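You operate a simulated robot arm through the tools that you are given. There is no shell and no other tool. Be economical: measure what you need, move in short steps, check, and stop when the job is done.

You run a simulated two-armed robot. Do the job below in one go: nothing can be reset, and whatever is moved stays where it is left.

Task
Take the carton marked clips and leave it on the top of the cabinet marked air lines. Fetch the medium sleeve with blue ring and set it on the top of the steel table marked joining. Take the carton marked springs on the second shelf of red-edged rack from the bottom and put it away on the fourth shelf from the bottom of the spares rack. Take the rubber block with orange loop and leave it in the inside of the wide shallow green tray. Press the white button marked reset two times. Switch the switch with yellow knob on. Take the rubber disc with purple top and leave it in the grey tub with green band. Take the rubber disc with green top and leave it in the tray with purple band. Take the green block marked good and put it on top of the grey block marked sixty two. Put the round metal plate with blue knob on top of the square board with green knob. Put the teal cloth pad with purple band on top of the steel cap marked small. Do these in any order. Set down upright: carton marked clips, medium sleeve with blue ring, carton marked springs, rubber block with orange loop.
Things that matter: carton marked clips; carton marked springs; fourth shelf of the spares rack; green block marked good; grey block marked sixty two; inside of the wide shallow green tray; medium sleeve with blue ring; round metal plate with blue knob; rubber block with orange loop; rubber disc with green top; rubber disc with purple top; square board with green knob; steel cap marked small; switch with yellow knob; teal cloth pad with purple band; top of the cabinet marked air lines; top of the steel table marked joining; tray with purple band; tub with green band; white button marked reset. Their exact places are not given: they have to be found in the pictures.

Only the result counts: the job must be done as asked and must still hold three seconds after the hand-in. Knocking over, shifting, dropping, spilling or breaking anything else fails it. A push-on lid holds only when it is set on centred and level and pressed home; a screw cap is set on level and turned clockwise until tight. Flat cloth is picked up by pressing the open fingertips on it (5 to 10 N) and closing them slowly along it; thin cloth reads only 2 to 8 mm in the jaws.

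Robot
Two 7-joint arms with fingered hands on one trunk, on a base that drives. Base frame: it is fixed to the floor where the robot stands at the start and does not move with it; the origin is under the middle of the robot, x ahead of it, y to its left, z up. Units: cm, rad, N and s.
The left shoulder is at the start at [8, 19.8, 150], the right one opposite. With the tool pointing down near the work surface each hand reaches from about 10 to 38 cm from the robot's upright axis, wherever it stands, measured 20 degrees to its own side. Places, roughly: carton marked clips [50, 0, 75]; carton marked springs [-375, -75, 75]; fourth shelf of the spares rack [-380, 70, 130]; green block marked good [250, -750, 100]; grey block marked sixty two [300, -750, 100]; inside of the wide shallow green tray (25x25 cm) [-360, -662, 96]; medium sleeve with blue ring (13x14x20 cm) [-200, -130, 120]; round metal plate with blue knob (14x14x6 cm) [450, -760, 30]; rubber block with orange loop (9x5x9 cm) [-360, -560, 20]; rubber disc with green top (5x5x3 cm) [240, -760, 90]; rubber disc with purple top (5x5x3 cm) [230, -760, 90]; square board with green knob (20x20x6 cm) [310, -460, 60]; steel cap marked small [525, -475, 75]; switch with yellow knob [40, -780, 150]; teal cloth pad with purple band (9x7x4 cm) [530, -680, 50]; top of the cabinet marked air lines (58x25 cm) [-238, 84, 140]; top of the steel table marked joining [90, -200, 80]; tray with purple band (26x19x5 cm) [350, -760, 30]; tub with green band (13x13x10 cm) [420, -760, 90]; white button marked reset [20, -770, 150]. Payload 4 kg a hand.
The TCP of each hand is the grasp point between the finger pads, 2.6 cm short of the fingertips. In the tool frame z runs along the fingers and y along their closing line. The gripper opens to 13.2 cm. The gripper's body begins 7.3 cm behind the TCP. The gripper is a hand of 4 fingers: y runs from the thumb to the fingers, the wrist lies at [0, 0, -23.9] in the tool frame.
Orientation is told as [roll, pitch, yaw] about the base's x, y, z axes, in that order, counted from this pose: with the fingers straight down and closing along the base's y, the tool's x points along the base's -x, its y along +y and its z along -z.

Tools
- The arms move only by the tool move_arm. It takes "left_moves", "right_moves" or both (then of equal length, played together; a hand with none holds still); each is one flat list of numbers, 6 for each row, row after row: the turn, a rotation vector about the tool's x, y, z in rad, then the shift along the tool's x, y, z in cm. In form: [ax, ay, az, tx, ty, tz, ax, ay, az, tx, ty, tz, ...]. A call has 1 to 20 rows; each row is the pose to reach, as a shift and turn from the pose commanded when the call began, along the tool's axes at that moment. A row lasts 0.2 s, in which the tool goes at most 5 cm and 0.15 rad; a call with a longer step from one row to the next is refused whole. Where a pose cannot be reached the arm comes as near as it can. A force on the tool above 40 N (or 10 N above the force at the start of the call, whichever is more), or a blocked arm, ends the call early, and 0.2 s more pass. In this call time passes only in rows, and 0.2 s behind the last. It gives the time, the measured TCP pose, the force on the tool (base axes), the opening and the grip force at its end, in the units of the frame above (readings bear some noise), with the torque about the TCP (base axes, N m) and any sound that the robot's microphone picked up.
- Cameras (640 x 400 px; columns grow to the right, rows downward): "scene" is now at [9.52, 0.43, 164.59]; the picture's right is [0.07, -1.00, 0.00], its down [-0.87, -0.06, -0.49] and it looks along [0.49, 0.03, -0.87] (base axes); focal length 294 px, centre (320, 200). "left" rides on the left gripper at [-6.8, 0.2, -9.7] in its tool frame; the picture's right is [-0.02, -1.00, 0.00], its down [0.82, -0.02, -0.58] and it looks along [0.58, -0.01, 0.82] (tool axes); focal length 270 px, centre (320, 200). "right" rides on the right gripper at [6.8, 0.2, -9.7] in its tool frame; the picture's right is [-0.03, 1.00, 0.00], its down [-0.82, -0.02, -0.58] and it looks along [-0.58, -0.01, 0.82] (tool axes); focal length 270 px, centre (320, 200).
- get_image(camera): a new picture of that camera. The clock stands still meanwhile.
- lift_body(by): slides the trunk up (or, below 0, down) by that many cm; the arms and the scene camera ride with it, the base frame stays. It gives what a move gives, with no picture.
- base_move(legs): drives the robot by 1 to 6 legs, each [ahead, left, turn to the left] in cm, cm and rad, along the robot's own axes; the way and the turn of a leg run together, so that a leg with both is an arc; at most 150 cm and 3.142 rad a leg. The arms and the cameras ride along, it lands a little off, and it stops where it bumps. It gives what a move gives.
- set_fingers(finger1, finger2, finger3, thumb_bend, hand): sets how far each is bent, from 0 (flat) to 1 (curled in); at 0.3 the hand is open as for a grip, at 0.7 the pads meet at the TCP. One left out holds its place. A second passes; each finger stops where it meets its share of the squeeze, and holds until it gets a number again. It is the only way to open and close the hand. It gives what a move gives, with no picture; readings hold the bend of each and the force on the fingers (four entries, about 0 where the hand has none), thumb and palm.
- turn_head(pan, tilt): turns the head with the scene camera to pan (to the left, within 1.501 rad either way) and tilt (down, from -0.506 to 1.204), counted from straight ahead of the robot. It gives what a move gives.
- probe_pixels(camera, pixels): there is no depth. For up to 12 entries [column, row, z] of the newest picture of that camera ("zoom" is the newest enlarged one), the place [x, y] in the base frame at which the ray of that pixel passes the height z, good to about 0.2 cm. The clock stands still meanwhile.
- enlarge(camera, box): a new picture of the part [left, top, right, bottom] of that camera's present view, enlarged. The clock stands still meanwhile.
- job_done(): hands the job in; it is judged then, once.

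Work in short steps. Measure before you move; look again where a grasp or a placing could have gone wrong, and mend it. You have 350 turns and 272 pictures in all, those below and enlarged ones among them. Open the grippers and draw the arms clear of the work before you hand the job in, unless the task says otherwise; then end with one line.

The tools are called after "Request:" as name(argument=value, ...) on one line, values as JSON. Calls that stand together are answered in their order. move_arm: Moves the arms, as the interface text tells. Its arguments: {"type":"object","properties":{"left_moves":{"type":"array"},"right_moves":{"type":"array"}},"required":[]} The other tools are called the same way: lift_body (by) slides the trunk up or down; set_fingers (finger1, finger2, finger3, thumb_bend, hand) moves the fingers one by one; base_move (legs) drives the base; turn_head (pan, tilt) turns the head that bears the scene camera; get_image (camera) takes a picture; probe_pixels (camera, pixels) gives the place at which the rays of pixels pass given heights; enlarge (camera, box) takes an enlarged picture of a part of a camera's view; job_done () hands the job in.

At the start:

```text
t: 0.0
left_position: [35.97, 14.29, 104.9]
left_orientation: [0.0, -0.002, -0.002]
left_wrist_force: [0.0, 0.7, -0.1]
left_ft_torque: [0.0, 0.01, 0.0]
left_gripper_width: 13.18
left_grasp_force: 0.0
left_shape: jaw
left_bend: [0.3, 0.3, 0.3, 0.3]
left_finger forces: [0.0, 0.0, 0.1, 0.1, 0.1, 0.0]
right_position: [36.17, -14.06, 106.36]
right_orientation: [0.002, 0.001, -0.001]
right_wrist_force: [0.1, 0.2, -0.1]
right_ft_torque: [-0.03, 0.0, -0.03]
right_gripper_width: 13.21
right_grasp_force: 0.0
right_shape: jaw
right_bend: [0.3, 0.3, 0.3, 0.3]
right_finger forces: [0.0, 0.0, 0.0, 0.1, 0.0, 0.0]
trunk travel left (down, up): [-81.0, 3.0]
robot x, y, heading: [-0.14, 0.11, 0.004]
head pan, tilt: [0.068, 1.061]
```

scene: 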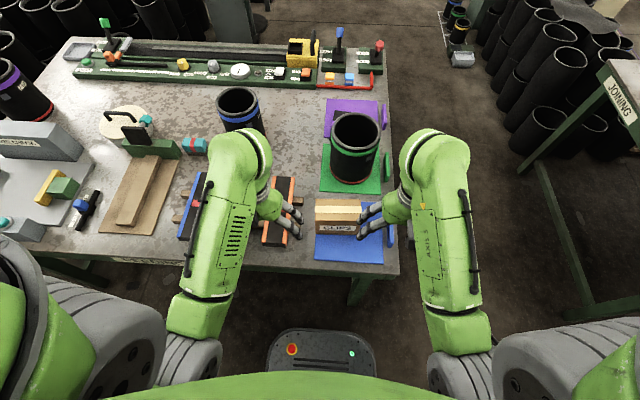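
right: 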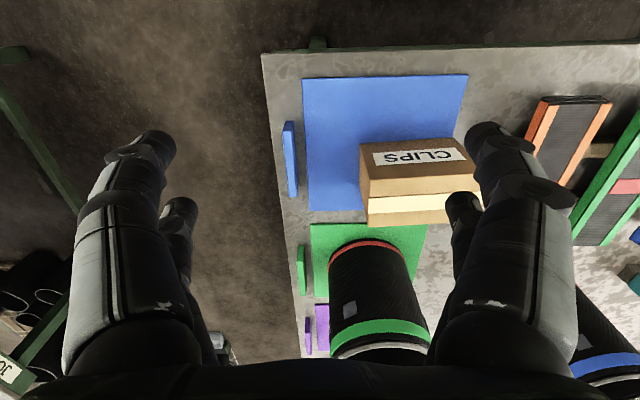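
left: 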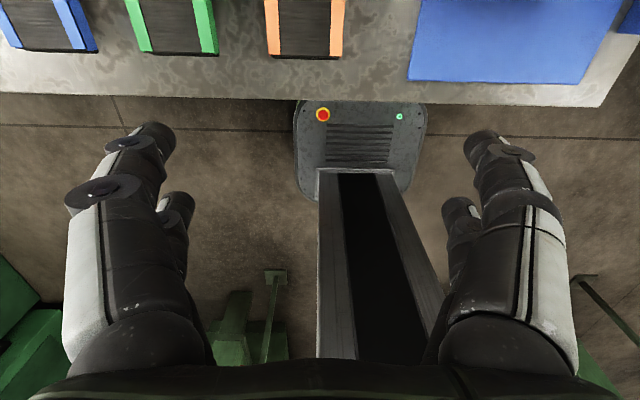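

The clips carton shows at about (337,217) in the scene picture. I enlarge it for measuring.

Request:
enlarge(camera="scene", box=[260, 140, 420, 270])

Request:
get_image(camera="right")

Request:
probe_pixels(camera="right", pixels=[[360, 142, 85], [360, 142, 75], [466, 138, 85], [369, 212, 85], [369, 227, 85], [369, 194, 85], [303, 81, 75], [308, 210, 75], [467, 74, 75], [262, 54, 75]])

```text
3.08 times, centred on (340, 205) of scene
```

zoom: 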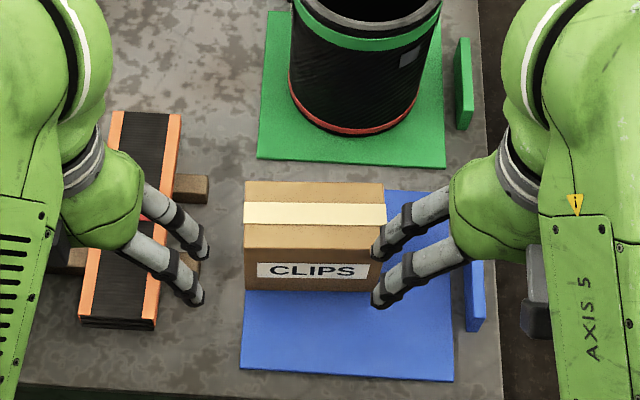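

```text
267 pictures are left
```

right: 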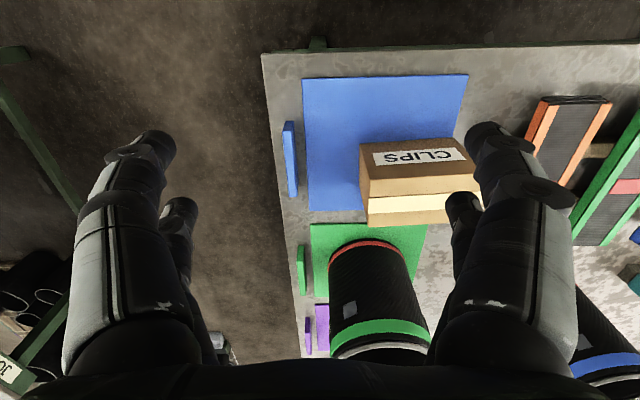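

```text
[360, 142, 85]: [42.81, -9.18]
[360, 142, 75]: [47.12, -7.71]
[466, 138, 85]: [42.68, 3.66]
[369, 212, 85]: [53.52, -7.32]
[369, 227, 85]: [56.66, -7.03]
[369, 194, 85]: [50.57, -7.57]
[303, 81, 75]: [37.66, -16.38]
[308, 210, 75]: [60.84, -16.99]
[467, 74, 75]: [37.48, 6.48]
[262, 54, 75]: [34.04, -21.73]
```

Request:
probe_pixels(camera="zoom", pixels=[[453, 381, 75], [453, 381, 72], [241, 368, 75], [245, 288, 75], [245, 288, 72], [245, 248, 84], [244, 183, 84], [382, 183, 84], [245, 248, 80], [244, 183, 80], [382, 183, 80]])

Request:
probe_pixels(camera="right", pixels=[[360, 142, 76], [368, 194, 80], [368, 227, 80], [368, 194, 82], [368, 227, 82], [368, 194, 84], [368, 227, 84], [360, 142, 72]])

```text
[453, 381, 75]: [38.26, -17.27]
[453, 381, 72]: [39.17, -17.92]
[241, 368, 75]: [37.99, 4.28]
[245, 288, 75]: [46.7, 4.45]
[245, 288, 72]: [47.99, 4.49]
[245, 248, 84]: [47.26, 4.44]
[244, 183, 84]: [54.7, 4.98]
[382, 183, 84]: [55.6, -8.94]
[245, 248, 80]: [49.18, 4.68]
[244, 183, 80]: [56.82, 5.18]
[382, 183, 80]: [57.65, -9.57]
```

```text
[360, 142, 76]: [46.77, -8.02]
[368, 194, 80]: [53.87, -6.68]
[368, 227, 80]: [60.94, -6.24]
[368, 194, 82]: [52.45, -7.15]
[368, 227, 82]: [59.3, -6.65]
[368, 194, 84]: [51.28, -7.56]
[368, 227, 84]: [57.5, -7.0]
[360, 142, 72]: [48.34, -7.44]
```

Request:
enlarge(camera="right", box=[300, 100, 500, 240])

```text
2.86 times, centred on (400, 170) of right
```

zoom: 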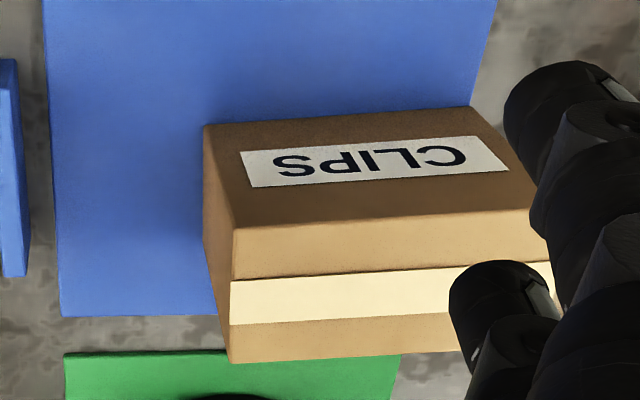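

Request:
probe_pixels(camera="zoom", pixels=[[204, 126, 75], [204, 126, 73], [235, 228, 80], [235, 228, 82], [235, 228, 84], [229, 362, 80], [229, 362, 82], [229, 362, 84], [229, 362, 86], [470, 107, 75], [470, 107, 73]])

Request:
get_image(camera="scene")

Request:
turn_head(pan=0.0, tilt=0.3)

Request:
get_image(camera="scene")

```text
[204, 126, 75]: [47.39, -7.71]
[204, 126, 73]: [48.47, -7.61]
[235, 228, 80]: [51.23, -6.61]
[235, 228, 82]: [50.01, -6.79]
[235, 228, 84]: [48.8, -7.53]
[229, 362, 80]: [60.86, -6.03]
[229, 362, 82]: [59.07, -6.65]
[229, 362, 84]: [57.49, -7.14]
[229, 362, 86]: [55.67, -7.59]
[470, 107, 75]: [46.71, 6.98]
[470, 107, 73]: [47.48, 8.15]
```

```text
265 pictures are left
```

scene: 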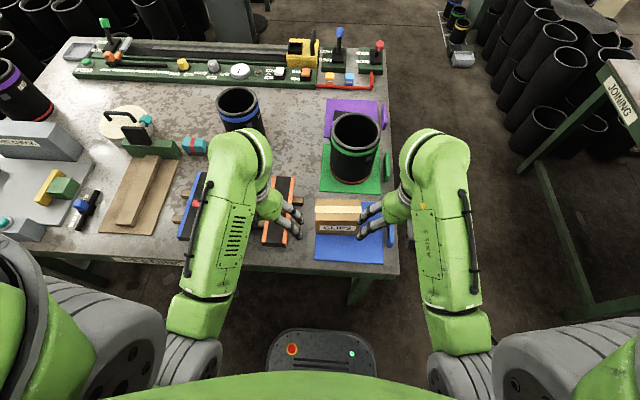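

```text
t: 1.1
left_position: [36.02, 14.23, 104.89]
left_orientation: [-0.001, 0.001, -0.001]
left_wrist_force: [0.2, -0.4, -0.5]
left_ft_torque: [-0.01, 0.01, -0.02]
left_gripper_width: 13.18
left_grasp_force: 0.0
left_shape: jaw
left_bend: [0.3, 0.3, 0.3, 0.3]
left_finger forces: [0.1, 0.0, 0.1, 0.0, 0.1, 0.0]
right_position: [36.09, -13.97, 106.57]
right_orientation: [-0.001, -0.001, 0.001]
right_wrist_force: [0.9, -0.1, -0.5]
right_ft_torque: [0.03, 0.02, 0.02]
right_gripper_width: 13.16
right_grasp_force: 0.1
right_shape: jaw
right_bend: [0.3, 0.3, 0.3, 0.3]
right_finger forces: [0.0, 0.0, 0.0, 0.1, 0.1, 0.0]
trunk travel left (down, up): [-81.0, 3.0]
robot x, y, heading: [-0.13, -0.13, 0.0]
head pan, tilt: [0.0, 0.3]
```

```text
264 pictures are left
```

scene: 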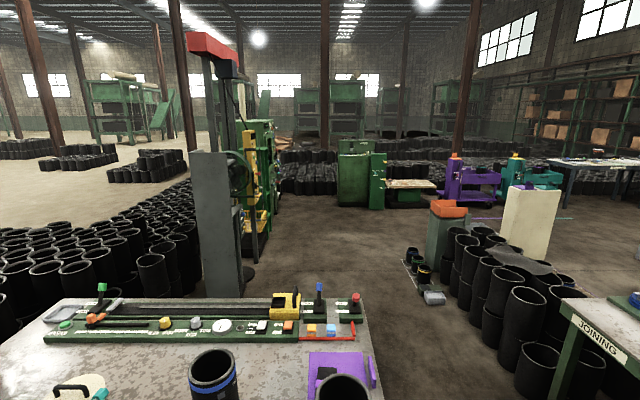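

Comparing both cameras, the table top is near z=79 and the carton spans x 45–53, y -8..4.6, top about 88.5. I look down to check the base's clearance to the table before driving up.

Request:
turn_head(pan=0.0, tilt=1.2)

Request:
get_image(camera="scene")

Request:
probe_pixels(camera="scene", pixels=[[320, 250, 79], [400, 250, 79], [270, 300, 20], [370, 300, 20]])

```text
t: 2.3
left_position: [36.06, 14.36, 104.92]
left_orientation: [-0.001, 0.0, 0.0]
left_wrist_force: [-0.4, -0.5, 0.4]
left_ft_torque: [-0.01, -0.01, -0.01]
left_gripper_width: 13.18
left_grasp_force: 0.1
left_shape: jaw
left_bend: [0.3, 0.3, 0.3, 0.3]
left_finger forces: [0.1, 0.0, 0.0, 0.0, 0.1, 0.0]
right_position: [36.19, -14.02, 106.5]
right_orientation: [0.001, -0.001, 0.001]
right_wrist_force: [-0.7, -0.8, 0.6]
right_ft_torque: [0.03, 0.0, 0.02]
right_gripper_width: 13.16
right_grasp_force: 0.1
right_shape: jaw
right_bend: [0.3, 0.3, 0.3, 0.3]
right_finger forces: [0.0, 0.1, 0.1, 0.0, 0.0, 0.0]
trunk travel left (down, up): [-81.0, 3.0]
robot x, y, heading: [-0.02, 0.01, 0.0]
head pan, tilt: [0.0, 1.201]
```

```text
263 pictures are left
```

scene: 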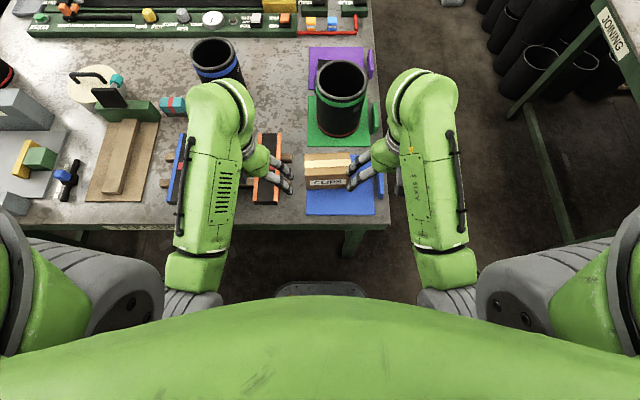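

```text
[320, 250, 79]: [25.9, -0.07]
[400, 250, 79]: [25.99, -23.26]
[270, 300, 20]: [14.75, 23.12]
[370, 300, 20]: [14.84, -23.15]
```

Base can slip under the table left of its right leg. I drive left 10 then ahead 16 so the right hand comes over the carton.

Request:
base_move(legs=[[0, 10, 0], [16, 0, 0]])

Request:
get_image(camera="right")

```text
t: 4.5
left_position: [51.71, 24.48, 105.04]
left_orientation: [0.0, -0.004, 0.0]
left_wrist_force: [-0.4, 0.1, 1.4]
left_ft_torque: [0.0, -0.04, -0.02]
left_gripper_width: 13.22
left_grasp_force: 0.1
left_shape: jaw
left_bend: [0.3, 0.3, 0.3, 0.3]
left_finger forces: [0.0, 0.0, 0.0, 0.1, 0.1, 0.0]
right_position: [51.91, -3.89, 106.69]
right_orientation: [-0.001, -0.005, -0.001]
right_wrist_force: [-0.1, -1.0, 0.7]
right_ft_torque: [-0.03, -0.01, -0.03]
right_gripper_width: 13.17
right_grasp_force: 0.0
right_shape: jaw
right_bend: [0.3, 0.3, 0.3, 0.3]
right_finger forces: [0.0, 0.0, 0.0, 0.1, 0.0, 0.1]
trunk travel left (down, up): [-81.0, 3.0]
robot x, y, heading: [15.79, 10.03, -0.002]
head pan, tilt: [0.0, 1.201]
```

```text
262 pictures are left
```

right: 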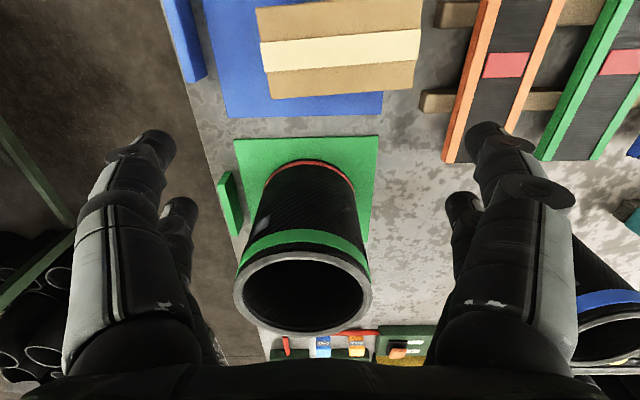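

Request:
probe_pixels(camera="right", pixels=[[256, 10, 88.5], [423, 0, 88.5], [272, 99, 88.5], [414, 88, 88.5], [272, 99, 87], [414, 88, 87], [236, 294, 100], [370, 300, 100], [265, 180, 79], [356, 180, 79]])

Request:
probe_pixels(camera="scene", pixels=[[306, 154, 88.5]])

```text
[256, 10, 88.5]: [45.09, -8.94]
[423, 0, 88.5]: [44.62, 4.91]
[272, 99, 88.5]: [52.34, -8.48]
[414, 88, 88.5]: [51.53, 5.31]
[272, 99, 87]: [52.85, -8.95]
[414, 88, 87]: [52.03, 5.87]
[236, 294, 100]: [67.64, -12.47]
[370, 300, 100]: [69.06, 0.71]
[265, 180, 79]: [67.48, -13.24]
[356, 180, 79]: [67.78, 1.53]
```

```text
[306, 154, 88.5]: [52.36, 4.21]
```

Carton centre measures (48.5,-1.8), depth 7.3 along x, turned about 0.04 rad. I yaw the right hand a quarter turn so it closes along x, and centre it.

Request:
move_arm(right_moves=[0, 0, 0.14, 0.5, 0.3, 0, 0, 0, 0.28, 1, 0.6, 0, 0, 0, 0.42, 1.5, 0.9, 0, 0, 0, 0.56, 2, 1.2, 0, 0, 0, 0.7, 2.5, 1.5, 0, 0, 0, 0.84, 3, 1.8, 0, 0, 0, 0.98, 3.4, 2.1, 0, 0, 0, 1.12, 3.4, 2.1, 0, 0, 0, 1.26, 3.4, 2.1, 0, 0, 0, 1.4, 3.4, 2.1, 0, 0, 0, 1.53, 3.4, 2.1, 0])

Request:
get_image(camera="right")

```text
t: 6.9
left_position: [52.02, 24.26, 104.88]
left_orientation: [0.0, 0.002, -0.001]
left_wrist_force: [0.3, 0.7, 0.4]
left_ft_torque: [0.0, 0.0, -0.01]
left_gripper_width: 13.2
left_grasp_force: 0.1
left_shape: jaw
left_bend: [0.3, 0.3, 0.3, 0.3]
left_finger forces: [0.0, 0.1, 0.1, 0.0, 0.0, 0.0]
right_position: [48.75, -1.97, 106.43]
right_orientation: [0.001, -0.001, -1.532]
right_wrist_force: [-0.2, 0.7, 0.1]
right_ft_torque: [-0.02, 0.01, -0.01]
right_gripper_width: 13.21
right_grasp_force: 0.2
right_shape: jaw
right_bend: [0.3, 0.3, 0.3, 0.3]
right_finger forces: [0.0, 0.1, 0.0, 0.1, 0.0, 0.0]
trunk travel left (down, up): [-81.0, 3.0]
robot x, y, heading: [16.06, 9.81, -0.0]
head pan, tilt: [0.0, 1.201]
```

```text
261 pictures are left
```

right: 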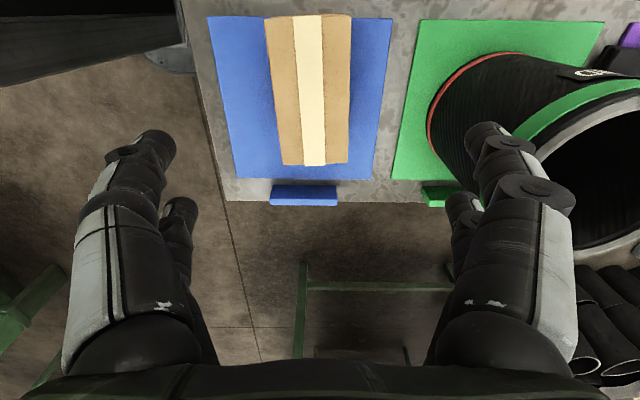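

Carton is centred between the fingers. I descend 12 cm first and check the gap to the red-ring sleeve.

Request:
move_arm(right_moves=[0, 0, 0, 0, 0, 4, 0, 0, 0, 0, 0, 8, 0, 0, 0, 0, 0, 12])

Request:
get_image(camera="scene")

Request:
get_image(camera="right")

```text
t: 7.7
left_position: [52.0, 24.29, 104.93]
left_orientation: [-0.001, 0.0, 0.001]
left_wrist_force: [1.0, 0.4, 0.2]
left_ft_torque: [0.03, 0.01, 0.04]
left_gripper_width: 13.21
left_grasp_force: 0.1
left_shape: jaw
left_bend: [0.3, 0.3, 0.3, 0.3]
left_finger forces: [0.0, 0.0, 0.0, 0.0, 0.0, 0.0]
right_position: [48.84, -1.97, 94.48]
right_orientation: [0.003, 0.002, -1.531]
right_wrist_force: [0.1, 0.0, -0.5]
right_ft_torque: [0.04, -0.03, -0.01]
right_gripper_width: 13.18
right_grasp_force: 0.1
right_shape: jaw
right_bend: [0.3, 0.3, 0.3, 0.3]
right_finger forces: [0.0, 0.1, 0.0, 0.0, 0.0, 0.0]
trunk travel left (down, up): [-81.0, 3.0]
robot x, y, heading: [15.62, 10.09, -0.003]
head pan, tilt: [0.0, 1.201]
```

```text
260 pictures are left
```

scene: 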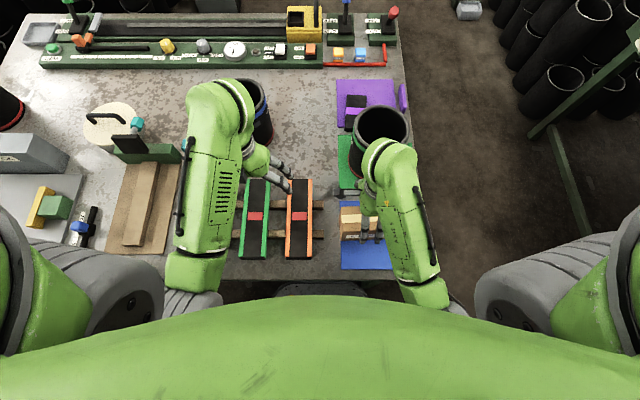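

```text
259 pictures are left
```

right: 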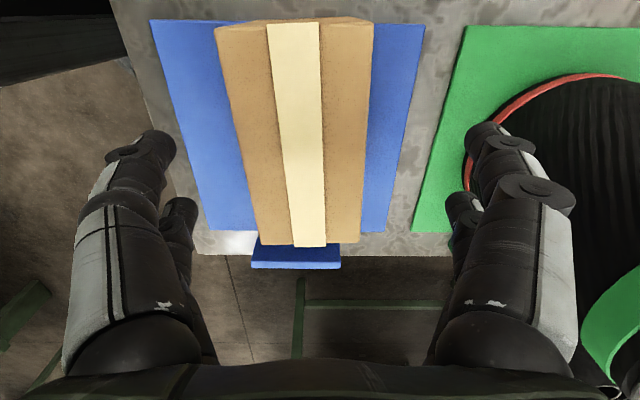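

Request:
probe_pixels(camera="right", pixels=[[257, 243, 88.5], [358, 243, 88.5], [215, 27, 88.5], [372, 22, 88.5], [500, 122, 79], [466, 165, 79], [505, 122, 90]])

```text
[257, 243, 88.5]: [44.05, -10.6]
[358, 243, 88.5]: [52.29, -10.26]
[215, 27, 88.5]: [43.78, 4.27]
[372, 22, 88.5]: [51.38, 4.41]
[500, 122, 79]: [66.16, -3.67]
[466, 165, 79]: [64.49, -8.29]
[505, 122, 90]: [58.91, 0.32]
```

Carton centre now reads about (47.9,-2.6). I correct and descend to z=84 for the grip.

Request:
move_arm(right_moves=[0, 0, 0, -0.6, -0.8, 2, 0, 0, 0, -0.6, -0.8, 5, 0, 0, 0, -0.6, -0.8, 8, 0, 0, 0, -0.6, -0.8, 10.4])

Request:
set_fingers(hand="right", finger1=0.6, finger2=0.6, finger3=0.6, thumb_bend=0.6)

Request:
get_image(camera="right")

```text
t: 8.7
left_position: [51.75, 24.34, 105.03]
left_orientation: [-0.001, -0.004, -0.001]
left_wrist_force: [-1.1, 0.4, 0.2]
left_ft_torque: [-0.01, -0.02, -0.01]
left_gripper_width: 13.17
left_grasp_force: 0.0
left_shape: jaw
left_bend: [0.3, 0.3, 0.3, 0.3]
left_finger forces: [0.0, 0.0, 0.1, 0.1, 0.1, 0.0]
right_position: [48.18, -2.31, 84.97]
right_orientation: [0.013, 0.004, -1.533]
right_wrist_force: [-0.9, -1.1, 13.0]
right_ft_torque: [0.05, 0.37, 0.09]
right_gripper_width: 13.19
right_grasp_force: 0.1
right_shape: jaw
right_bend: [0.3, 0.3, 0.3, 0.3]
right_finger forces: [3.0, 4.3, 4.9, 0.0, 7.6, 0.0]
trunk travel left (down, up): [-81.0, 3.0]
robot x, y, heading: [16.46, 9.97, -0.001]
head pan, tilt: [0.0, 1.201]
stopped in row 4 (right hand): the force on the tool passed its limit at 67 N (the readings are from after the stop); the commanded pose is now the measured one
```

```text
t: 9.4
left_position: [51.83, 24.28, 104.95]
left_orientation: [0.002, -0.001, 0.001]
left_wrist_force: [0.2, -0.1, 0.6]
left_ft_torque: [0.02, 0.01, -0.02]
left_gripper_width: 13.18
left_grasp_force: 0.0
left_shape: jaw
left_bend: [0.3, 0.3, 0.3, 0.3]
left_finger forces: [0.0, 0.1, 0.0, 0.0, 0.0, 0.1]
right_position: [48.25, -2.32, 84.99]
right_orientation: [0.014, 0.011, -1.533]
right_wrist_force: [-11.5, -1.6, 26.1]
right_ft_torque: [0.04, 0.42, 0.1]
right_gripper_width: 7.72
right_grasp_force: 73.4
right_shape: fingers
right_bend: [0.59, 0.59, 0.59, 0.58]
right_finger forces: [30.4, 31.0, 32.7, 0.0, 51.5, 0.0]
trunk travel left (down, up): [-81.0, 3.0]
robot x, y, heading: [15.96, 9.79, -0.002]
head pan, tilt: [0.0, 1.201]
stopped (right hand): the force on the tool passed its limit at 42 N (the readings are from after the stop); the commanded pose is now the measured one
```

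```text
258 pictures are left
```

right: 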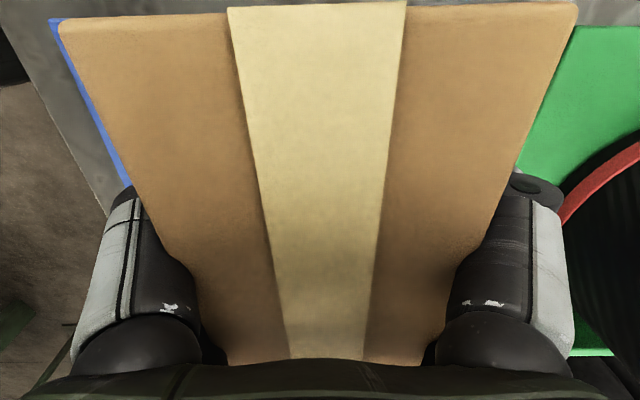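

Fingers met the pad at TCP z≈85 and the carton is held at width 7.7 with 73 N. I ease the squeeze a little, then lift straight up.

Request:
set_fingers(hand="right", finger1=0.57, finger2=0.57, finger3=0.57, thumb_bend=0.57)

Request:
move_arm(right_moves=[0, 0, 0, 0, 0, -1, 0, 0, 0, 0, 0, -2, 0, 0, 0, 0, 0, -4])

Request:
get_image(camera="right")

```text
t: 10.4
left_position: [51.72, 24.35, 104.99]
left_orientation: [-0.001, -0.004, 0.001]
left_wrist_force: [0.2, -0.1, -0.2]
left_ft_torque: [-0.01, 0.01, 0.0]
left_gripper_width: 13.17
left_grasp_force: 0.1
left_shape: jaw
left_bend: [0.3, 0.3, 0.3, 0.3]
left_finger forces: [0.0, 0.1, 0.1, 0.1, 0.0, 0.1]
right_position: [48.21, -2.36, 85.01]
right_orientation: [0.016, 0.008, -1.533]
right_wrist_force: [-6.0, -1.9, 32.4]
right_ft_torque: [0.21, 0.39, -0.06]
right_gripper_width: 8.04
right_grasp_force: 72.5
right_shape: fingers
right_bend: [0.56, 0.56, 0.56, 0.56]
right_finger forces: [32.6, 30.8, 32.8, 0.1, 49.1, 0.0]
trunk travel left (down, up): [-81.0, 3.0]
robot x, y, heading: [16.03, 10.31, 0.001]
head pan, tilt: [0.0, 1.201]
```

```text
t: 11.2
left_position: [51.98, 24.34, 104.78]
left_orientation: [0.0, -0.003, -0.001]
left_wrist_force: [0.0, 0.1, 0.2]
left_ft_torque: [-0.04, -0.03, -0.03]
left_gripper_width: 13.19
left_grasp_force: 0.0
left_shape: jaw
left_bend: [0.3, 0.3, 0.3, 0.3]
left_finger forces: [0.1, 0.0, 0.1, 0.0, 0.0, 0.0]
right_position: [48.3, -2.35, 88.93]
right_orientation: [0.012, 0.005, -1.531]
right_wrist_force: [-0.4, 0.2, -1.8]
right_ft_torque: [-0.04, 0.03, 0.03]
right_gripper_width: 7.91
right_grasp_force: 58.8
right_shape: fingers
right_bend: [0.56, 0.56, 0.56, 0.55]
right_finger forces: [28.5, 28.7, 26.6, 0.1, 33.8, 0.0]
trunk travel left (down, up): [-81.0, 3.0]
robot x, y, heading: [15.98, 10.06, 0.004]
head pan, tilt: [0.0, 1.201]
```

```text
257 pictures are left
```

right: 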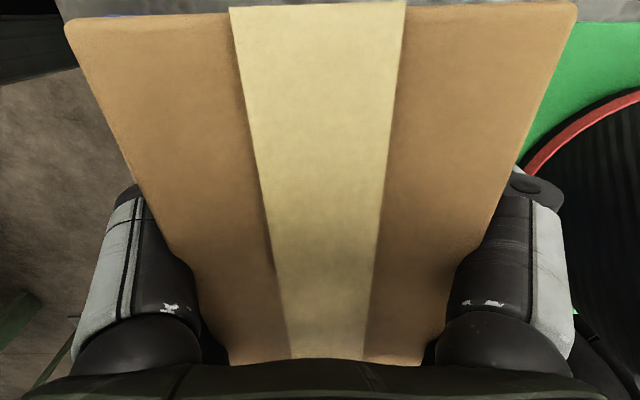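

Held (≈2 N weight). I lift it clear to z≈107 and back away from the table.

Request:
move_arm(right_moves=[0, 0, 0, 0, 0, -4, 0, 0, 0, 0, 0, -8, 0, 0, 0, 0, 0, -12, 0, 0, 0, 0, 0, -16, 0, 0, 0, 0, 0, -19])

Request:
base_move(legs=[[-40, 0, 0]])

Request:
turn_head(pan=1.4, tilt=0.4)

Request:
get_image(camera="scene")

```text
t: 12.4
left_position: [51.98, 24.35, 104.85]
left_orientation: [-0.001, 0.001, 0.001]
left_wrist_force: [0.6, 0.7, 0.1]
left_ft_torque: [0.0, -0.02, -0.02]
left_gripper_width: 13.19
left_grasp_force: 0.0
left_shape: jaw
left_bend: [0.3, 0.3, 0.3, 0.3]
left_finger forces: [0.0, 0.0, 0.1, 0.0, 0.1, 0.1]
right_position: [48.16, -2.48, 107.69]
right_orientation: [0.008, 0.007, -1.532]
right_wrist_force: [0.4, -0.3, -2.1]
right_ft_torque: [0.01, -0.03, 0.01]
right_gripper_width: 7.8
right_grasp_force: 51.3
right_shape: fingers
right_bend: [0.56, 0.56, 0.55, 0.55]
right_finger forces: [24.8, 25.3, 23.7, 0.1, 28.6, 0.1]
trunk travel left (down, up): [-81.0, 3.0]
robot x, y, heading: [16.12, 10.02, -0.001]
head pan, tilt: [0.0, 1.201]
```

```text
t: 14.9
left_position: [11.98, 24.29, 104.78]
left_orientation: [0.0, 0.001, 0.003]
left_wrist_force: [-0.2, -1.3, 0.1]
left_ft_torque: [0.0, 0.01, -0.04]
left_gripper_width: 13.18
left_grasp_force: 0.1
left_shape: jaw
left_bend: [0.3, 0.3, 0.3, 0.3]
left_finger forces: [0.0, 0.0, 0.1, 0.0, 0.0, 0.0]
right_position: [8.28, -2.32, 107.6]
right_orientation: [0.007, 0.006, -1.53]
right_wrist_force: [0.4, 0.7, -1.6]
right_ft_torque: [0.0, 0.01, -0.05]
right_gripper_width: 7.79
right_grasp_force: 51.1
right_shape: fingers
right_bend: [0.56, 0.56, 0.55, 0.55]
right_finger forces: [24.8, 25.3, 23.8, 0.1, 28.6, 0.0]
trunk travel left (down, up): [-81.0, 3.0]
robot x, y, heading: [-24.36, 9.82, 0.006]
head pan, tilt: [0.0, 1.201]
```

```text
t: 16.4
left_position: [11.83, 24.3, 104.94]
left_orientation: [0.0, 0.001, 0.002]
left_wrist_force: [-0.1, 0.3, -0.5]
left_ft_torque: [0.01, 0.02, -0.02]
left_gripper_width: 13.2
left_grasp_force: 0.1
left_shape: jaw
left_bend: [0.3, 0.3, 0.3, 0.3]
left_finger forces: [0.1, 0.0, 0.0, 0.1, 0.0, 0.1]
right_position: [7.89, -2.4, 107.71]
right_orientation: [0.011, 0.007, -1.53]
right_wrist_force: [1.0, 0.4, -2.6]
right_ft_torque: [-0.03, -0.01, 0.01]
right_gripper_width: 7.8
right_grasp_force: 51.0
right_shape: fingers
right_bend: [0.56, 0.56, 0.55, 0.55]
right_finger forces: [24.6, 25.4, 23.8, 0.1, 28.5, 0.0]
trunk travel left (down, up): [-81.0, 3.0]
robot x, y, heading: [-24.21, 9.73, 0.001]
head pan, tilt: [1.4, 0.4]
```

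```text
256 pictures are left
```

scene: 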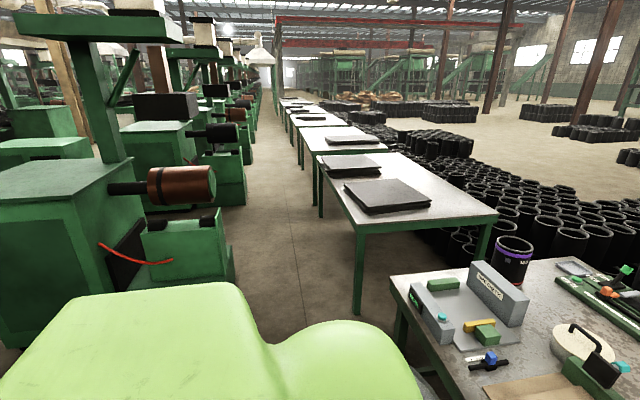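

Request:
probe_pixels(camera="scene", pixels=[[232, 285, 0], [20, 350, 0], [250, 195, 0], [355, 312, 0], [215, 170, 100], [150, 205, 100]])

Request:
base_move(legs=[[0, 0, 1.5]])

Request:
turn_head(pan=1.2, tilt=0.35)

Request:
get_image(camera="scene")

```text
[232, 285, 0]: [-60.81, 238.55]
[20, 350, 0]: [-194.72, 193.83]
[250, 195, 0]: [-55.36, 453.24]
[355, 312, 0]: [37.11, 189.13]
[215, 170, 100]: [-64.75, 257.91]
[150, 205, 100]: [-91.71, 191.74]
```

```text
t: 20.5
left_position: [-36.51, 46.82, 104.81]
left_orientation: [0.0, -0.001, 1.516]
left_wrist_force: [0.0, 0.3, -0.6]
left_ft_torque: [0.0, 0.02, -0.02]
left_gripper_width: 13.2
left_grasp_force: 0.1
left_shape: jaw
left_bend: [0.3, 0.3, 0.3, 0.3]
left_finger forces: [0.0, 0.0, 0.0, 0.0, 0.1, 0.1]
right_position: [-9.93, 41.34, 107.73]
right_orientation: [0.009, 0.006, -0.017]
right_wrist_force: [1.0, -0.4, -1.6]
right_ft_torque: [-0.01, 0.02, 0.01]
right_gripper_width: 7.71
right_grasp_force: 50.4
right_shape: fingers
right_bend: [0.56, 0.56, 0.55, 0.55]
right_finger forces: [24.6, 25.0, 23.4, 0.0, 28.1, 0.0]
trunk travel left (down, up): [-81.0, 3.0]
robot x, y, heading: [-24.4, 9.77, 1.518]
head pan, tilt: [1.4, 0.4]
```

```text
t: 21.2
left_position: [-36.47, 46.63, 104.84]
left_orientation: [0.001, 0.0, 1.515]
left_wrist_force: [-0.6, -0.4, -0.7]
left_ft_torque: [-0.01, 0.05, 0.01]
left_gripper_width: 13.2
left_grasp_force: 0.0
left_shape: jaw
left_bend: [0.3, 0.3, 0.3, 0.3]
left_finger forces: [0.0, 0.0, 0.0, 0.0, 0.0, 0.0]
right_position: [-10.03, 41.36, 107.65]
right_orientation: [0.011, 0.008, -0.017]
right_wrist_force: [0.4, 0.3, -2.2]
right_ft_torque: [-0.01, -0.01, 0.03]
right_gripper_width: 7.74
right_grasp_force: 50.5
right_shape: fingers
right_bend: [0.56, 0.56, 0.55, 0.55]
right_finger forces: [24.7, 25.0, 23.3, 0.0, 28.1, 0.1]
trunk travel left (down, up): [-81.0, 3.0]
robot x, y, heading: [-24.14, 10.07, 1.513]
head pan, tilt: [1.201, 0.351]
```

```text
255 pictures are left
```

scene: 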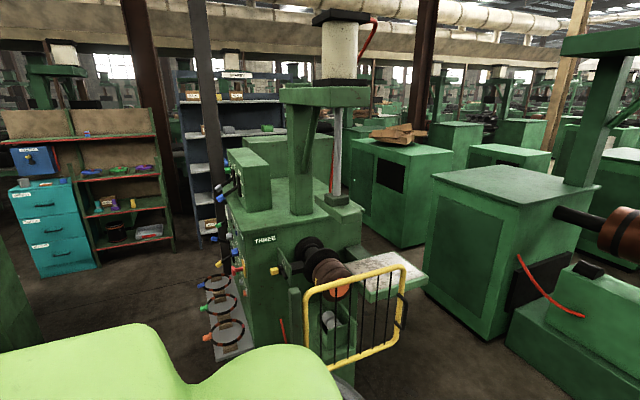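

Request:
enlarge(camera="scene", box=[180, 60, 440, 360])

Request:
enlarge(camera="scene", box=[0, 60, 290, 280])

Request:
probe_pixels(camera="scene", pixels=[[228, 150, 140], [270, 210, 140], [335, 200, 140], [230, 360, 0], [160, 250, 0], [210, 245, 0]])

```text
1.33 times, centred on (310, 210) of scene
```

zoom: 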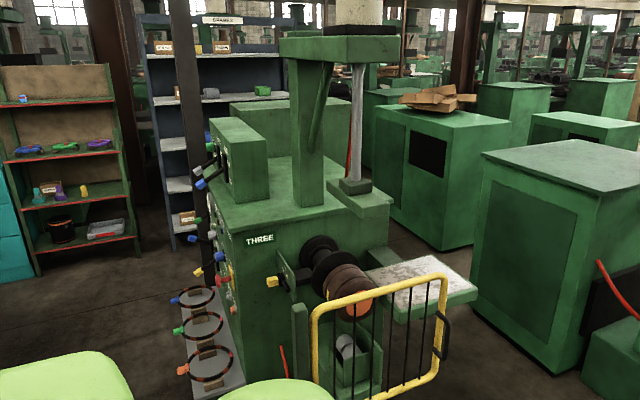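

```text
1.82 times, centred on (145, 170) of scene
```

zoom: 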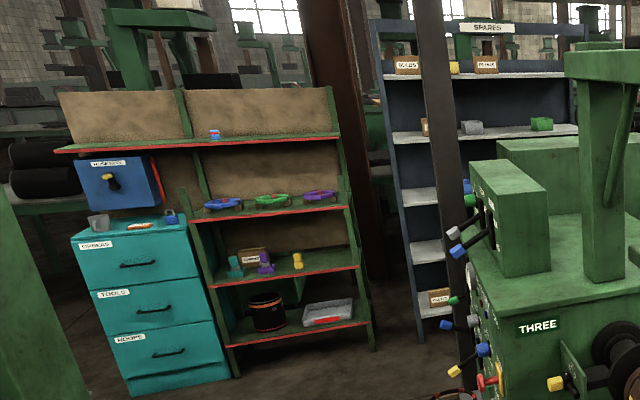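

```text
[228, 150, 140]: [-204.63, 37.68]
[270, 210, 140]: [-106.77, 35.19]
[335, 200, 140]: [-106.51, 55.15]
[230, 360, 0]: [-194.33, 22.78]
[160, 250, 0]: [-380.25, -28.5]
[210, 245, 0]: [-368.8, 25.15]
```

Request:
base_move(legs=[[0, 0, 1.63]])

Request:
turn_head(pan=0.0, tilt=0.35)

Request:
get_image(camera="scene")

Request:
turn_head(pan=0.9, tilt=0.35)

Request:
get_image(camera="scene")

```text
t: 25.6
left_position: [-60.27, -4.27, 104.85]
left_orientation: [0.0, -0.001, 3.139]
left_wrist_force: [-0.2, -0.6, -0.9]
left_ft_torque: [0.02, 0.02, 0.01]
left_gripper_width: 13.21
left_grasp_force: 0.0
left_shape: jaw
left_bend: [0.3, 0.3, 0.3, 0.3]
left_finger forces: [0.0, 0.1, 0.1, 0.1, 0.1, 0.1]
right_position: [-56.36, 22.47, 107.82]
right_orientation: [0.009, 0.007, 1.607]
right_wrist_force: [-0.5, -0.5, -1.9]
right_ft_torque: [-0.01, -0.01, 0.04]
right_gripper_width: 7.64
right_grasp_force: 49.6
right_shape: fingers
right_bend: [0.56, 0.56, 0.55, 0.55]
right_finger forces: [24.5, 24.8, 23.1, 0.0, 27.7, 0.0]
trunk travel left (down, up): [-81.0, 3.0]
robot x, y, heading: [-24.13, 9.85, 3.145]
head pan, tilt: [1.201, 0.351]
```

```text
t: 27.0
left_position: [-60.2, -4.3, 104.9]
left_orientation: [0.0, -0.001, 3.137]
left_wrist_force: [-0.1, -0.9, 0.1]
left_ft_torque: [0.04, 0.0, 0.0]
left_gripper_width: 13.18
left_grasp_force: 0.0
left_shape: jaw
left_bend: [0.3, 0.3, 0.3, 0.3]
left_finger forces: [0.0, 0.0, 0.0, 0.0, 0.0, 0.0]
right_position: [-56.38, 22.52, 107.83]
right_orientation: [0.011, 0.007, 1.608]
right_wrist_force: [0.3, 0.5, -2.6]
right_ft_torque: [0.0, 0.0, 0.03]
right_gripper_width: 7.6
right_grasp_force: 50.0
right_shape: fingers
right_bend: [0.56, 0.56, 0.55, 0.55]
right_finger forces: [24.5, 24.9, 23.1, 0.1, 27.7, 0.1]
trunk travel left (down, up): [-81.0, 3.0]
robot x, y, heading: [-24.03, 9.9, 3.14]
head pan, tilt: [0.0, 0.351]
```

```text
252 pictures are left
```

scene: 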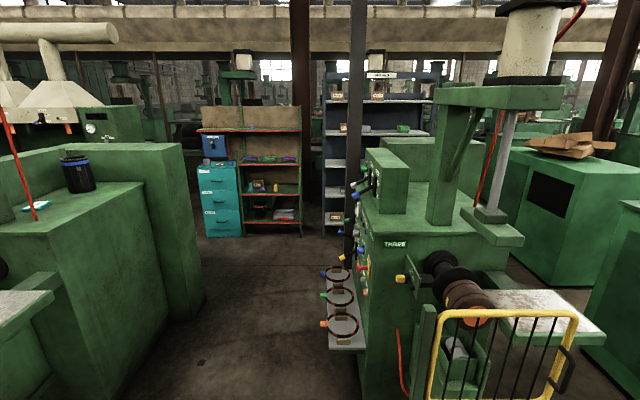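

```text
t: 28.2
left_position: [-60.18, -4.31, 104.89]
left_orientation: [0.0, 0.0, 3.138]
left_wrist_force: [0.5, 0.1, 0.7]
left_ft_torque: [-0.05, 0.02, 0.01]
left_gripper_width: 13.18
left_grasp_force: 0.0
left_shape: jaw
left_bend: [0.3, 0.3, 0.3, 0.3]
left_finger forces: [0.0, 0.1, 0.0, 0.0, 0.0, 0.1]
right_position: [-56.32, 22.53, 107.69]
right_orientation: [0.011, 0.008, 1.607]
right_wrist_force: [-0.8, 0.0, -1.9]
right_ft_torque: [-0.03, 0.01, -0.01]
right_gripper_width: 7.64
right_grasp_force: 50.3
right_shape: fingers
right_bend: [0.56, 0.56, 0.55, 0.55]
right_finger forces: [24.6, 24.9, 23.0, 0.1, 27.8, 0.1]
trunk travel left (down, up): [-81.0, 3.0]
robot x, y, heading: [-23.79, 10.14, 3.138]
head pan, tilt: [0.901, 0.351]
```

```text
251 pictures are left
```

scene: 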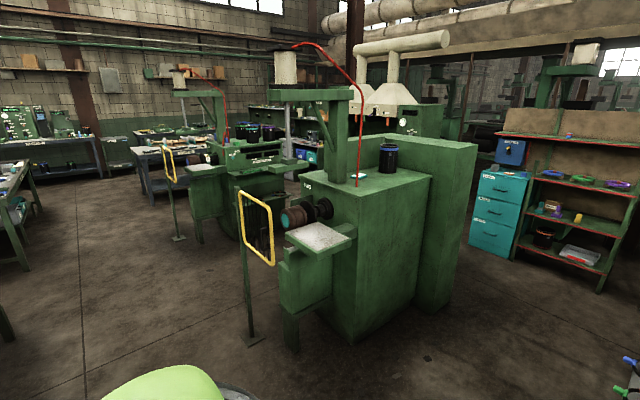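

Request:
turn_head(pan=0.0, tilt=0.35)

Request:
enlarge(camera="scene", box=[300, 60, 460, 260])

Request:
probe_pixels(camera="scene", pixels=[[328, 348, 5], [205, 300, 0], [327, 278, 5], [365, 150, 140], [405, 210, 115], [365, 150, 145], [385, 178, 140], [407, 172, 140], [384, 147, 140], [353, 235, 0]])

```text
t: 29.4
left_position: [-60.27, -4.25, 104.88]
left_orientation: [0.001, 0.0, 3.138]
left_wrist_force: [-0.7, -0.1, -0.2]
left_ft_torque: [-0.01, 0.04, 0.0]
left_gripper_width: 13.18
left_grasp_force: 0.1
left_shape: jaw
left_bend: [0.3, 0.3, 0.3, 0.3]
left_finger forces: [0.0, 0.0, 0.1, 0.0, 0.0, 0.0]
right_position: [-56.29, 22.51, 107.73]
right_orientation: [0.011, 0.006, 1.607]
right_wrist_force: [0.2, -0.7, -2.6]
right_ft_torque: [0.01, 0.01, 0.01]
right_gripper_width: 7.64
right_grasp_force: 50.0
right_shape: fingers
right_bend: [0.56, 0.56, 0.55, 0.55]
right_finger forces: [24.4, 24.9, 23.0, 0.1, 27.6, 0.0]
trunk travel left (down, up): [-81.0, 3.0]
robot x, y, heading: [-24.23, 10.17, 3.141]
head pan, tilt: [0.0, 0.351]
```

```text
2.00 times, centred on (380, 160) of scene
```

zoom: 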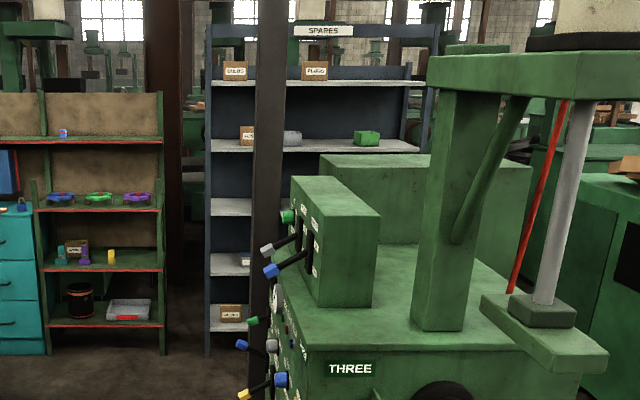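

```text
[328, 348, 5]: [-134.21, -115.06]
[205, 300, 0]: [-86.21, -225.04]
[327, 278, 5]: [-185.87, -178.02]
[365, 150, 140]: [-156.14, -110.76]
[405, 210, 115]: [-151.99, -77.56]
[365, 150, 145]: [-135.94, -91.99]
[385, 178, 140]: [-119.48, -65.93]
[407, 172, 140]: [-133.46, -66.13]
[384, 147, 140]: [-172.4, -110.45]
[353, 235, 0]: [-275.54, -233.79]
```

Request:
probe_pixels(camera="zoom", pixels=[[290, 177, 140], [330, 215, 140], [380, 213, 140], [345, 176, 140], [290, 177, 145], [380, 213, 145], [320, 306, 110], [375, 304, 110], [165, 353, 0], [210, 353, 0], [270, 350, 0]])

Request:
get_image(camera="scene")

Request:
probe_pixels(camera="scene", pixels=[[328, 348, 5], [205, 300, 0], [327, 278, 5], [360, 345, 5], [240, 237, 0]])

```text
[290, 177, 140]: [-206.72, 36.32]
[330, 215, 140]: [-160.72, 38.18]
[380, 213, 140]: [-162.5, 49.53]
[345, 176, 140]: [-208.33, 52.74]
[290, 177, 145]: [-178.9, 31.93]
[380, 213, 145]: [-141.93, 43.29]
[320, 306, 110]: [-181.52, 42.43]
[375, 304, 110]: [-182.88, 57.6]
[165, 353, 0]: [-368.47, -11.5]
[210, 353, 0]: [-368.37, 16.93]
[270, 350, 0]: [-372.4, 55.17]
```

```text
249 pictures are left
```

scene: 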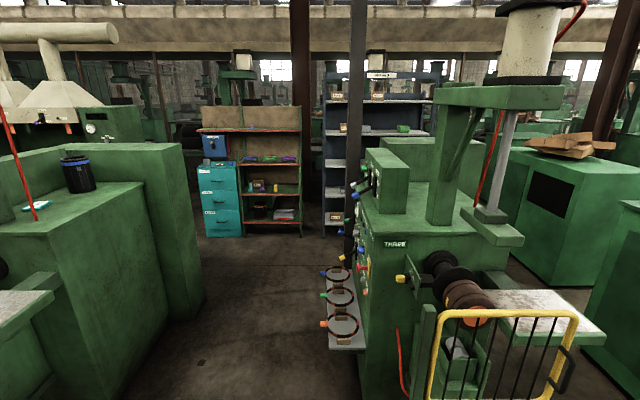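

```text
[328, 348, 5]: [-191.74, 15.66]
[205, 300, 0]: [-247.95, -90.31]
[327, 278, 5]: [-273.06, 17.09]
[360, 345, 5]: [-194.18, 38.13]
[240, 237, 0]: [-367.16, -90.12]
```

Request:
probe_pixels(camera="scene", pixels=[[168, 318, 0], [145, 182, 110], [90, 400, 0], [183, 148, 140], [108, 142, 140], [60, 222, 110]])

Request:
base_move(legs=[[0, 46, 0], [100, 0, 0]])

Request:
turn_head(pan=-0.7, tilt=0.3)

Request:
get_image(camera="scene")

Request:
turn_head(pan=0.5, tilt=0.3)

Request:
get_image(camera="scene")

```text
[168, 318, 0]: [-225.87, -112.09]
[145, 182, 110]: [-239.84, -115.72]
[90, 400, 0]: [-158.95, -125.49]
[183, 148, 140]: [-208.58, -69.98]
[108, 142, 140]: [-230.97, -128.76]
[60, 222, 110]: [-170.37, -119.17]
```

```text
t: 37.0
left_position: [-161.34, -50.41, 104.89]
left_orientation: [0.0, -0.001, -3.141]
left_wrist_force: [1.1, 0.0, -0.2]
left_ft_torque: [0.0, 0.05, 0.05]
left_gripper_width: 13.19
left_grasp_force: 0.1
left_shape: jaw
left_bend: [0.3, 0.3, 0.3, 0.3]
left_finger forces: [0.1, 0.1, 0.0, 0.0, 0.1, 0.1]
right_position: [-157.63, -23.59, 107.79]
right_orientation: [0.01, 0.006, 1.613]
right_wrist_force: [-0.2, -0.2, -1.7]
right_ft_torque: [0.06, -0.01, 0.0]
right_gripper_width: 7.62
right_grasp_force: 50.5
right_shape: fingers
right_bend: [0.56, 0.56, 0.55, 0.55]
right_finger forces: [24.5, 24.9, 23.0, 0.1, 27.7, 0.1]
trunk travel left (down, up): [-81.0, 3.0]
robot x, y, heading: [-125.47, -35.47, -3.134]
head pan, tilt: [0.0, 0.351]
```

```text
t: 38.1
left_position: [-161.45, -50.42, 104.83]
left_orientation: [0.001, 0.0, -3.138]
left_wrist_force: [-0.4, 0.5, 0.1]
left_ft_torque: [0.01, -0.01, 0.0]
left_gripper_width: 13.21
left_grasp_force: 0.0
left_shape: jaw
left_bend: [0.3, 0.3, 0.3, 0.3]
left_finger forces: [0.0, 0.1, 0.1, 0.0, 0.1, 0.0]
right_position: [-157.71, -23.59, 107.68]
right_orientation: [0.011, 0.007, 1.613]
right_wrist_force: [0.4, -0.7, -2.7]
right_ft_torque: [0.02, 0.01, 0.02]
right_gripper_width: 7.6
right_grasp_force: 50.1
right_shape: fingers
right_bend: [0.56, 0.56, 0.55, 0.55]
right_finger forces: [24.5, 24.9, 23.0, 0.0, 27.6, 0.0]
trunk travel left (down, up): [-81.0, 3.0]
robot x, y, heading: [-125.51, -35.93, -3.14]
head pan, tilt: [-0.7, 0.3]
```

```text
248 pictures are left
```

scene: 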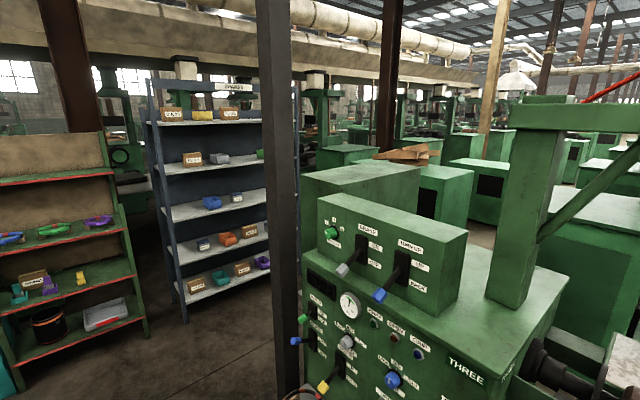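

```text
t: 39.5
left_position: [-161.41, -50.29, 104.78]
left_orientation: [-0.001, 0.001, -3.139]
left_wrist_force: [-0.5, 0.2, 0.5]
left_ft_torque: [-0.01, 0.0, 0.02]
left_gripper_width: 13.18
left_grasp_force: 0.1
left_shape: jaw
left_bend: [0.3, 0.3, 0.3, 0.3]
left_finger forces: [0.1, 0.0, 0.1, 0.0, 0.0, 0.0]
right_position: [-157.69, -23.54, 107.83]
right_orientation: [0.011, 0.006, 1.612]
right_wrist_force: [0.2, 0.4, -1.0]
right_ft_torque: [0.01, 0.02, 0.0]
right_gripper_width: 7.63
right_grasp_force: 50.1
right_shape: fingers
right_bend: [0.56, 0.56, 0.55, 0.55]
right_finger forces: [24.5, 24.9, 23.0, 0.0, 27.8, 0.0]
trunk travel left (down, up): [-81.0, 3.0]
robot x, y, heading: [-125.17, -35.87, -3.137]
head pan, tilt: [0.499, 0.3]
```

```text
247 pictures are left
```

scene: 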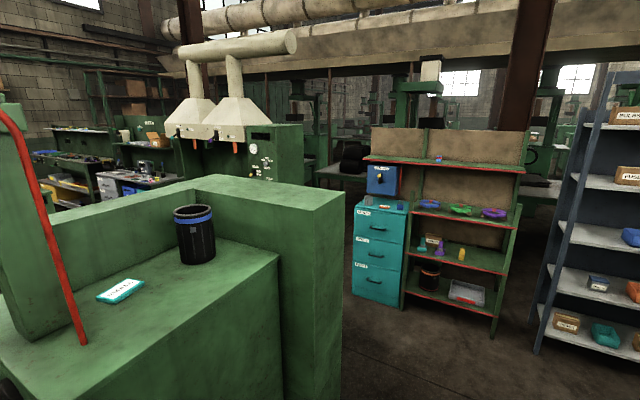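

Request:
base_move(legs=[[140, 0, 0]])

Request:
turn_head(pan=-1.5, tilt=0.3)

Request:
get_image(camera="scene")

```text
t: 46.5
left_position: [-302.16, -49.98, 105.0]
left_orientation: [0.002, 0.001, 3.138]
left_wrist_force: [0.5, -0.9, 0.6]
left_ft_torque: [-0.01, 0.03, 0.01]
left_gripper_width: 13.15
left_grasp_force: 0.1
left_shape: jaw
left_bend: [0.3, 0.3, 0.3, 0.3]
left_finger forces: [0.1, 0.0, 0.1, 0.0, 0.0, 0.0]
right_position: [-298.22, -23.32, 107.6]
right_orientation: [0.011, 0.007, 1.605]
right_wrist_force: [0.2, -0.4, -2.4]
right_ft_torque: [0.02, -0.01, 0.0]
right_gripper_width: 7.6
right_grasp_force: 49.9
right_shape: fingers
right_bend: [0.56, 0.56, 0.55, 0.55]
right_finger forces: [24.4, 24.7, 23.1, 0.1, 27.5, 0.0]
trunk travel left (down, up): [-81.0, 3.0]
robot x, y, heading: [-265.9, -35.92, 3.138]
head pan, tilt: [0.499, 0.3]
```

```text
t: 48.4
left_position: [-302.14, -49.98, 104.84]
left_orientation: [0.0, 0.001, 3.137]
left_wrist_force: [0.2, 0.4, -0.2]
left_ft_torque: [0.05, -0.04, -0.03]
left_gripper_width: 13.22
left_grasp_force: 0.2
left_shape: jaw
left_bend: [0.3, 0.3, 0.3, 0.3]
left_finger forces: [0.1, 0.1, 0.0, 0.0, 0.0, 0.0]
right_position: [-298.21, -23.3, 107.76]
right_orientation: [0.011, 0.006, 1.605]
right_wrist_force: [-0.9, -0.2, -3.0]
right_ft_torque: [0.03, -0.05, -0.01]
right_gripper_width: 7.6
right_grasp_force: 50.1
right_shape: fingers
right_bend: [0.56, 0.56, 0.55, 0.55]
right_finger forces: [24.5, 24.7, 23.1, 0.1, 27.5, 0.1]
trunk travel left (down, up): [-81.0, 3.0]
robot x, y, heading: [-266.48, -36.07, 3.134]
head pan, tilt: [-1.499, 0.3]
```

```text
246 pictures are left
```

scene: 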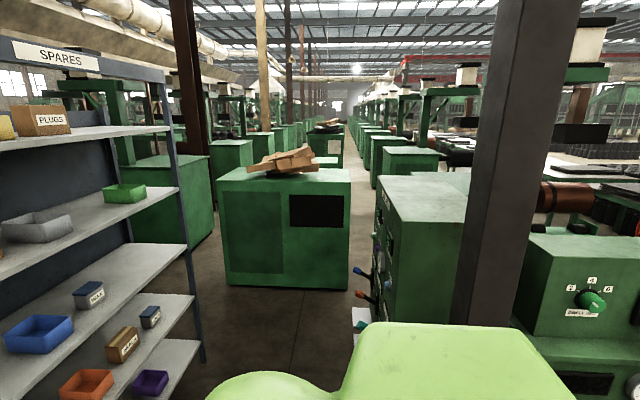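

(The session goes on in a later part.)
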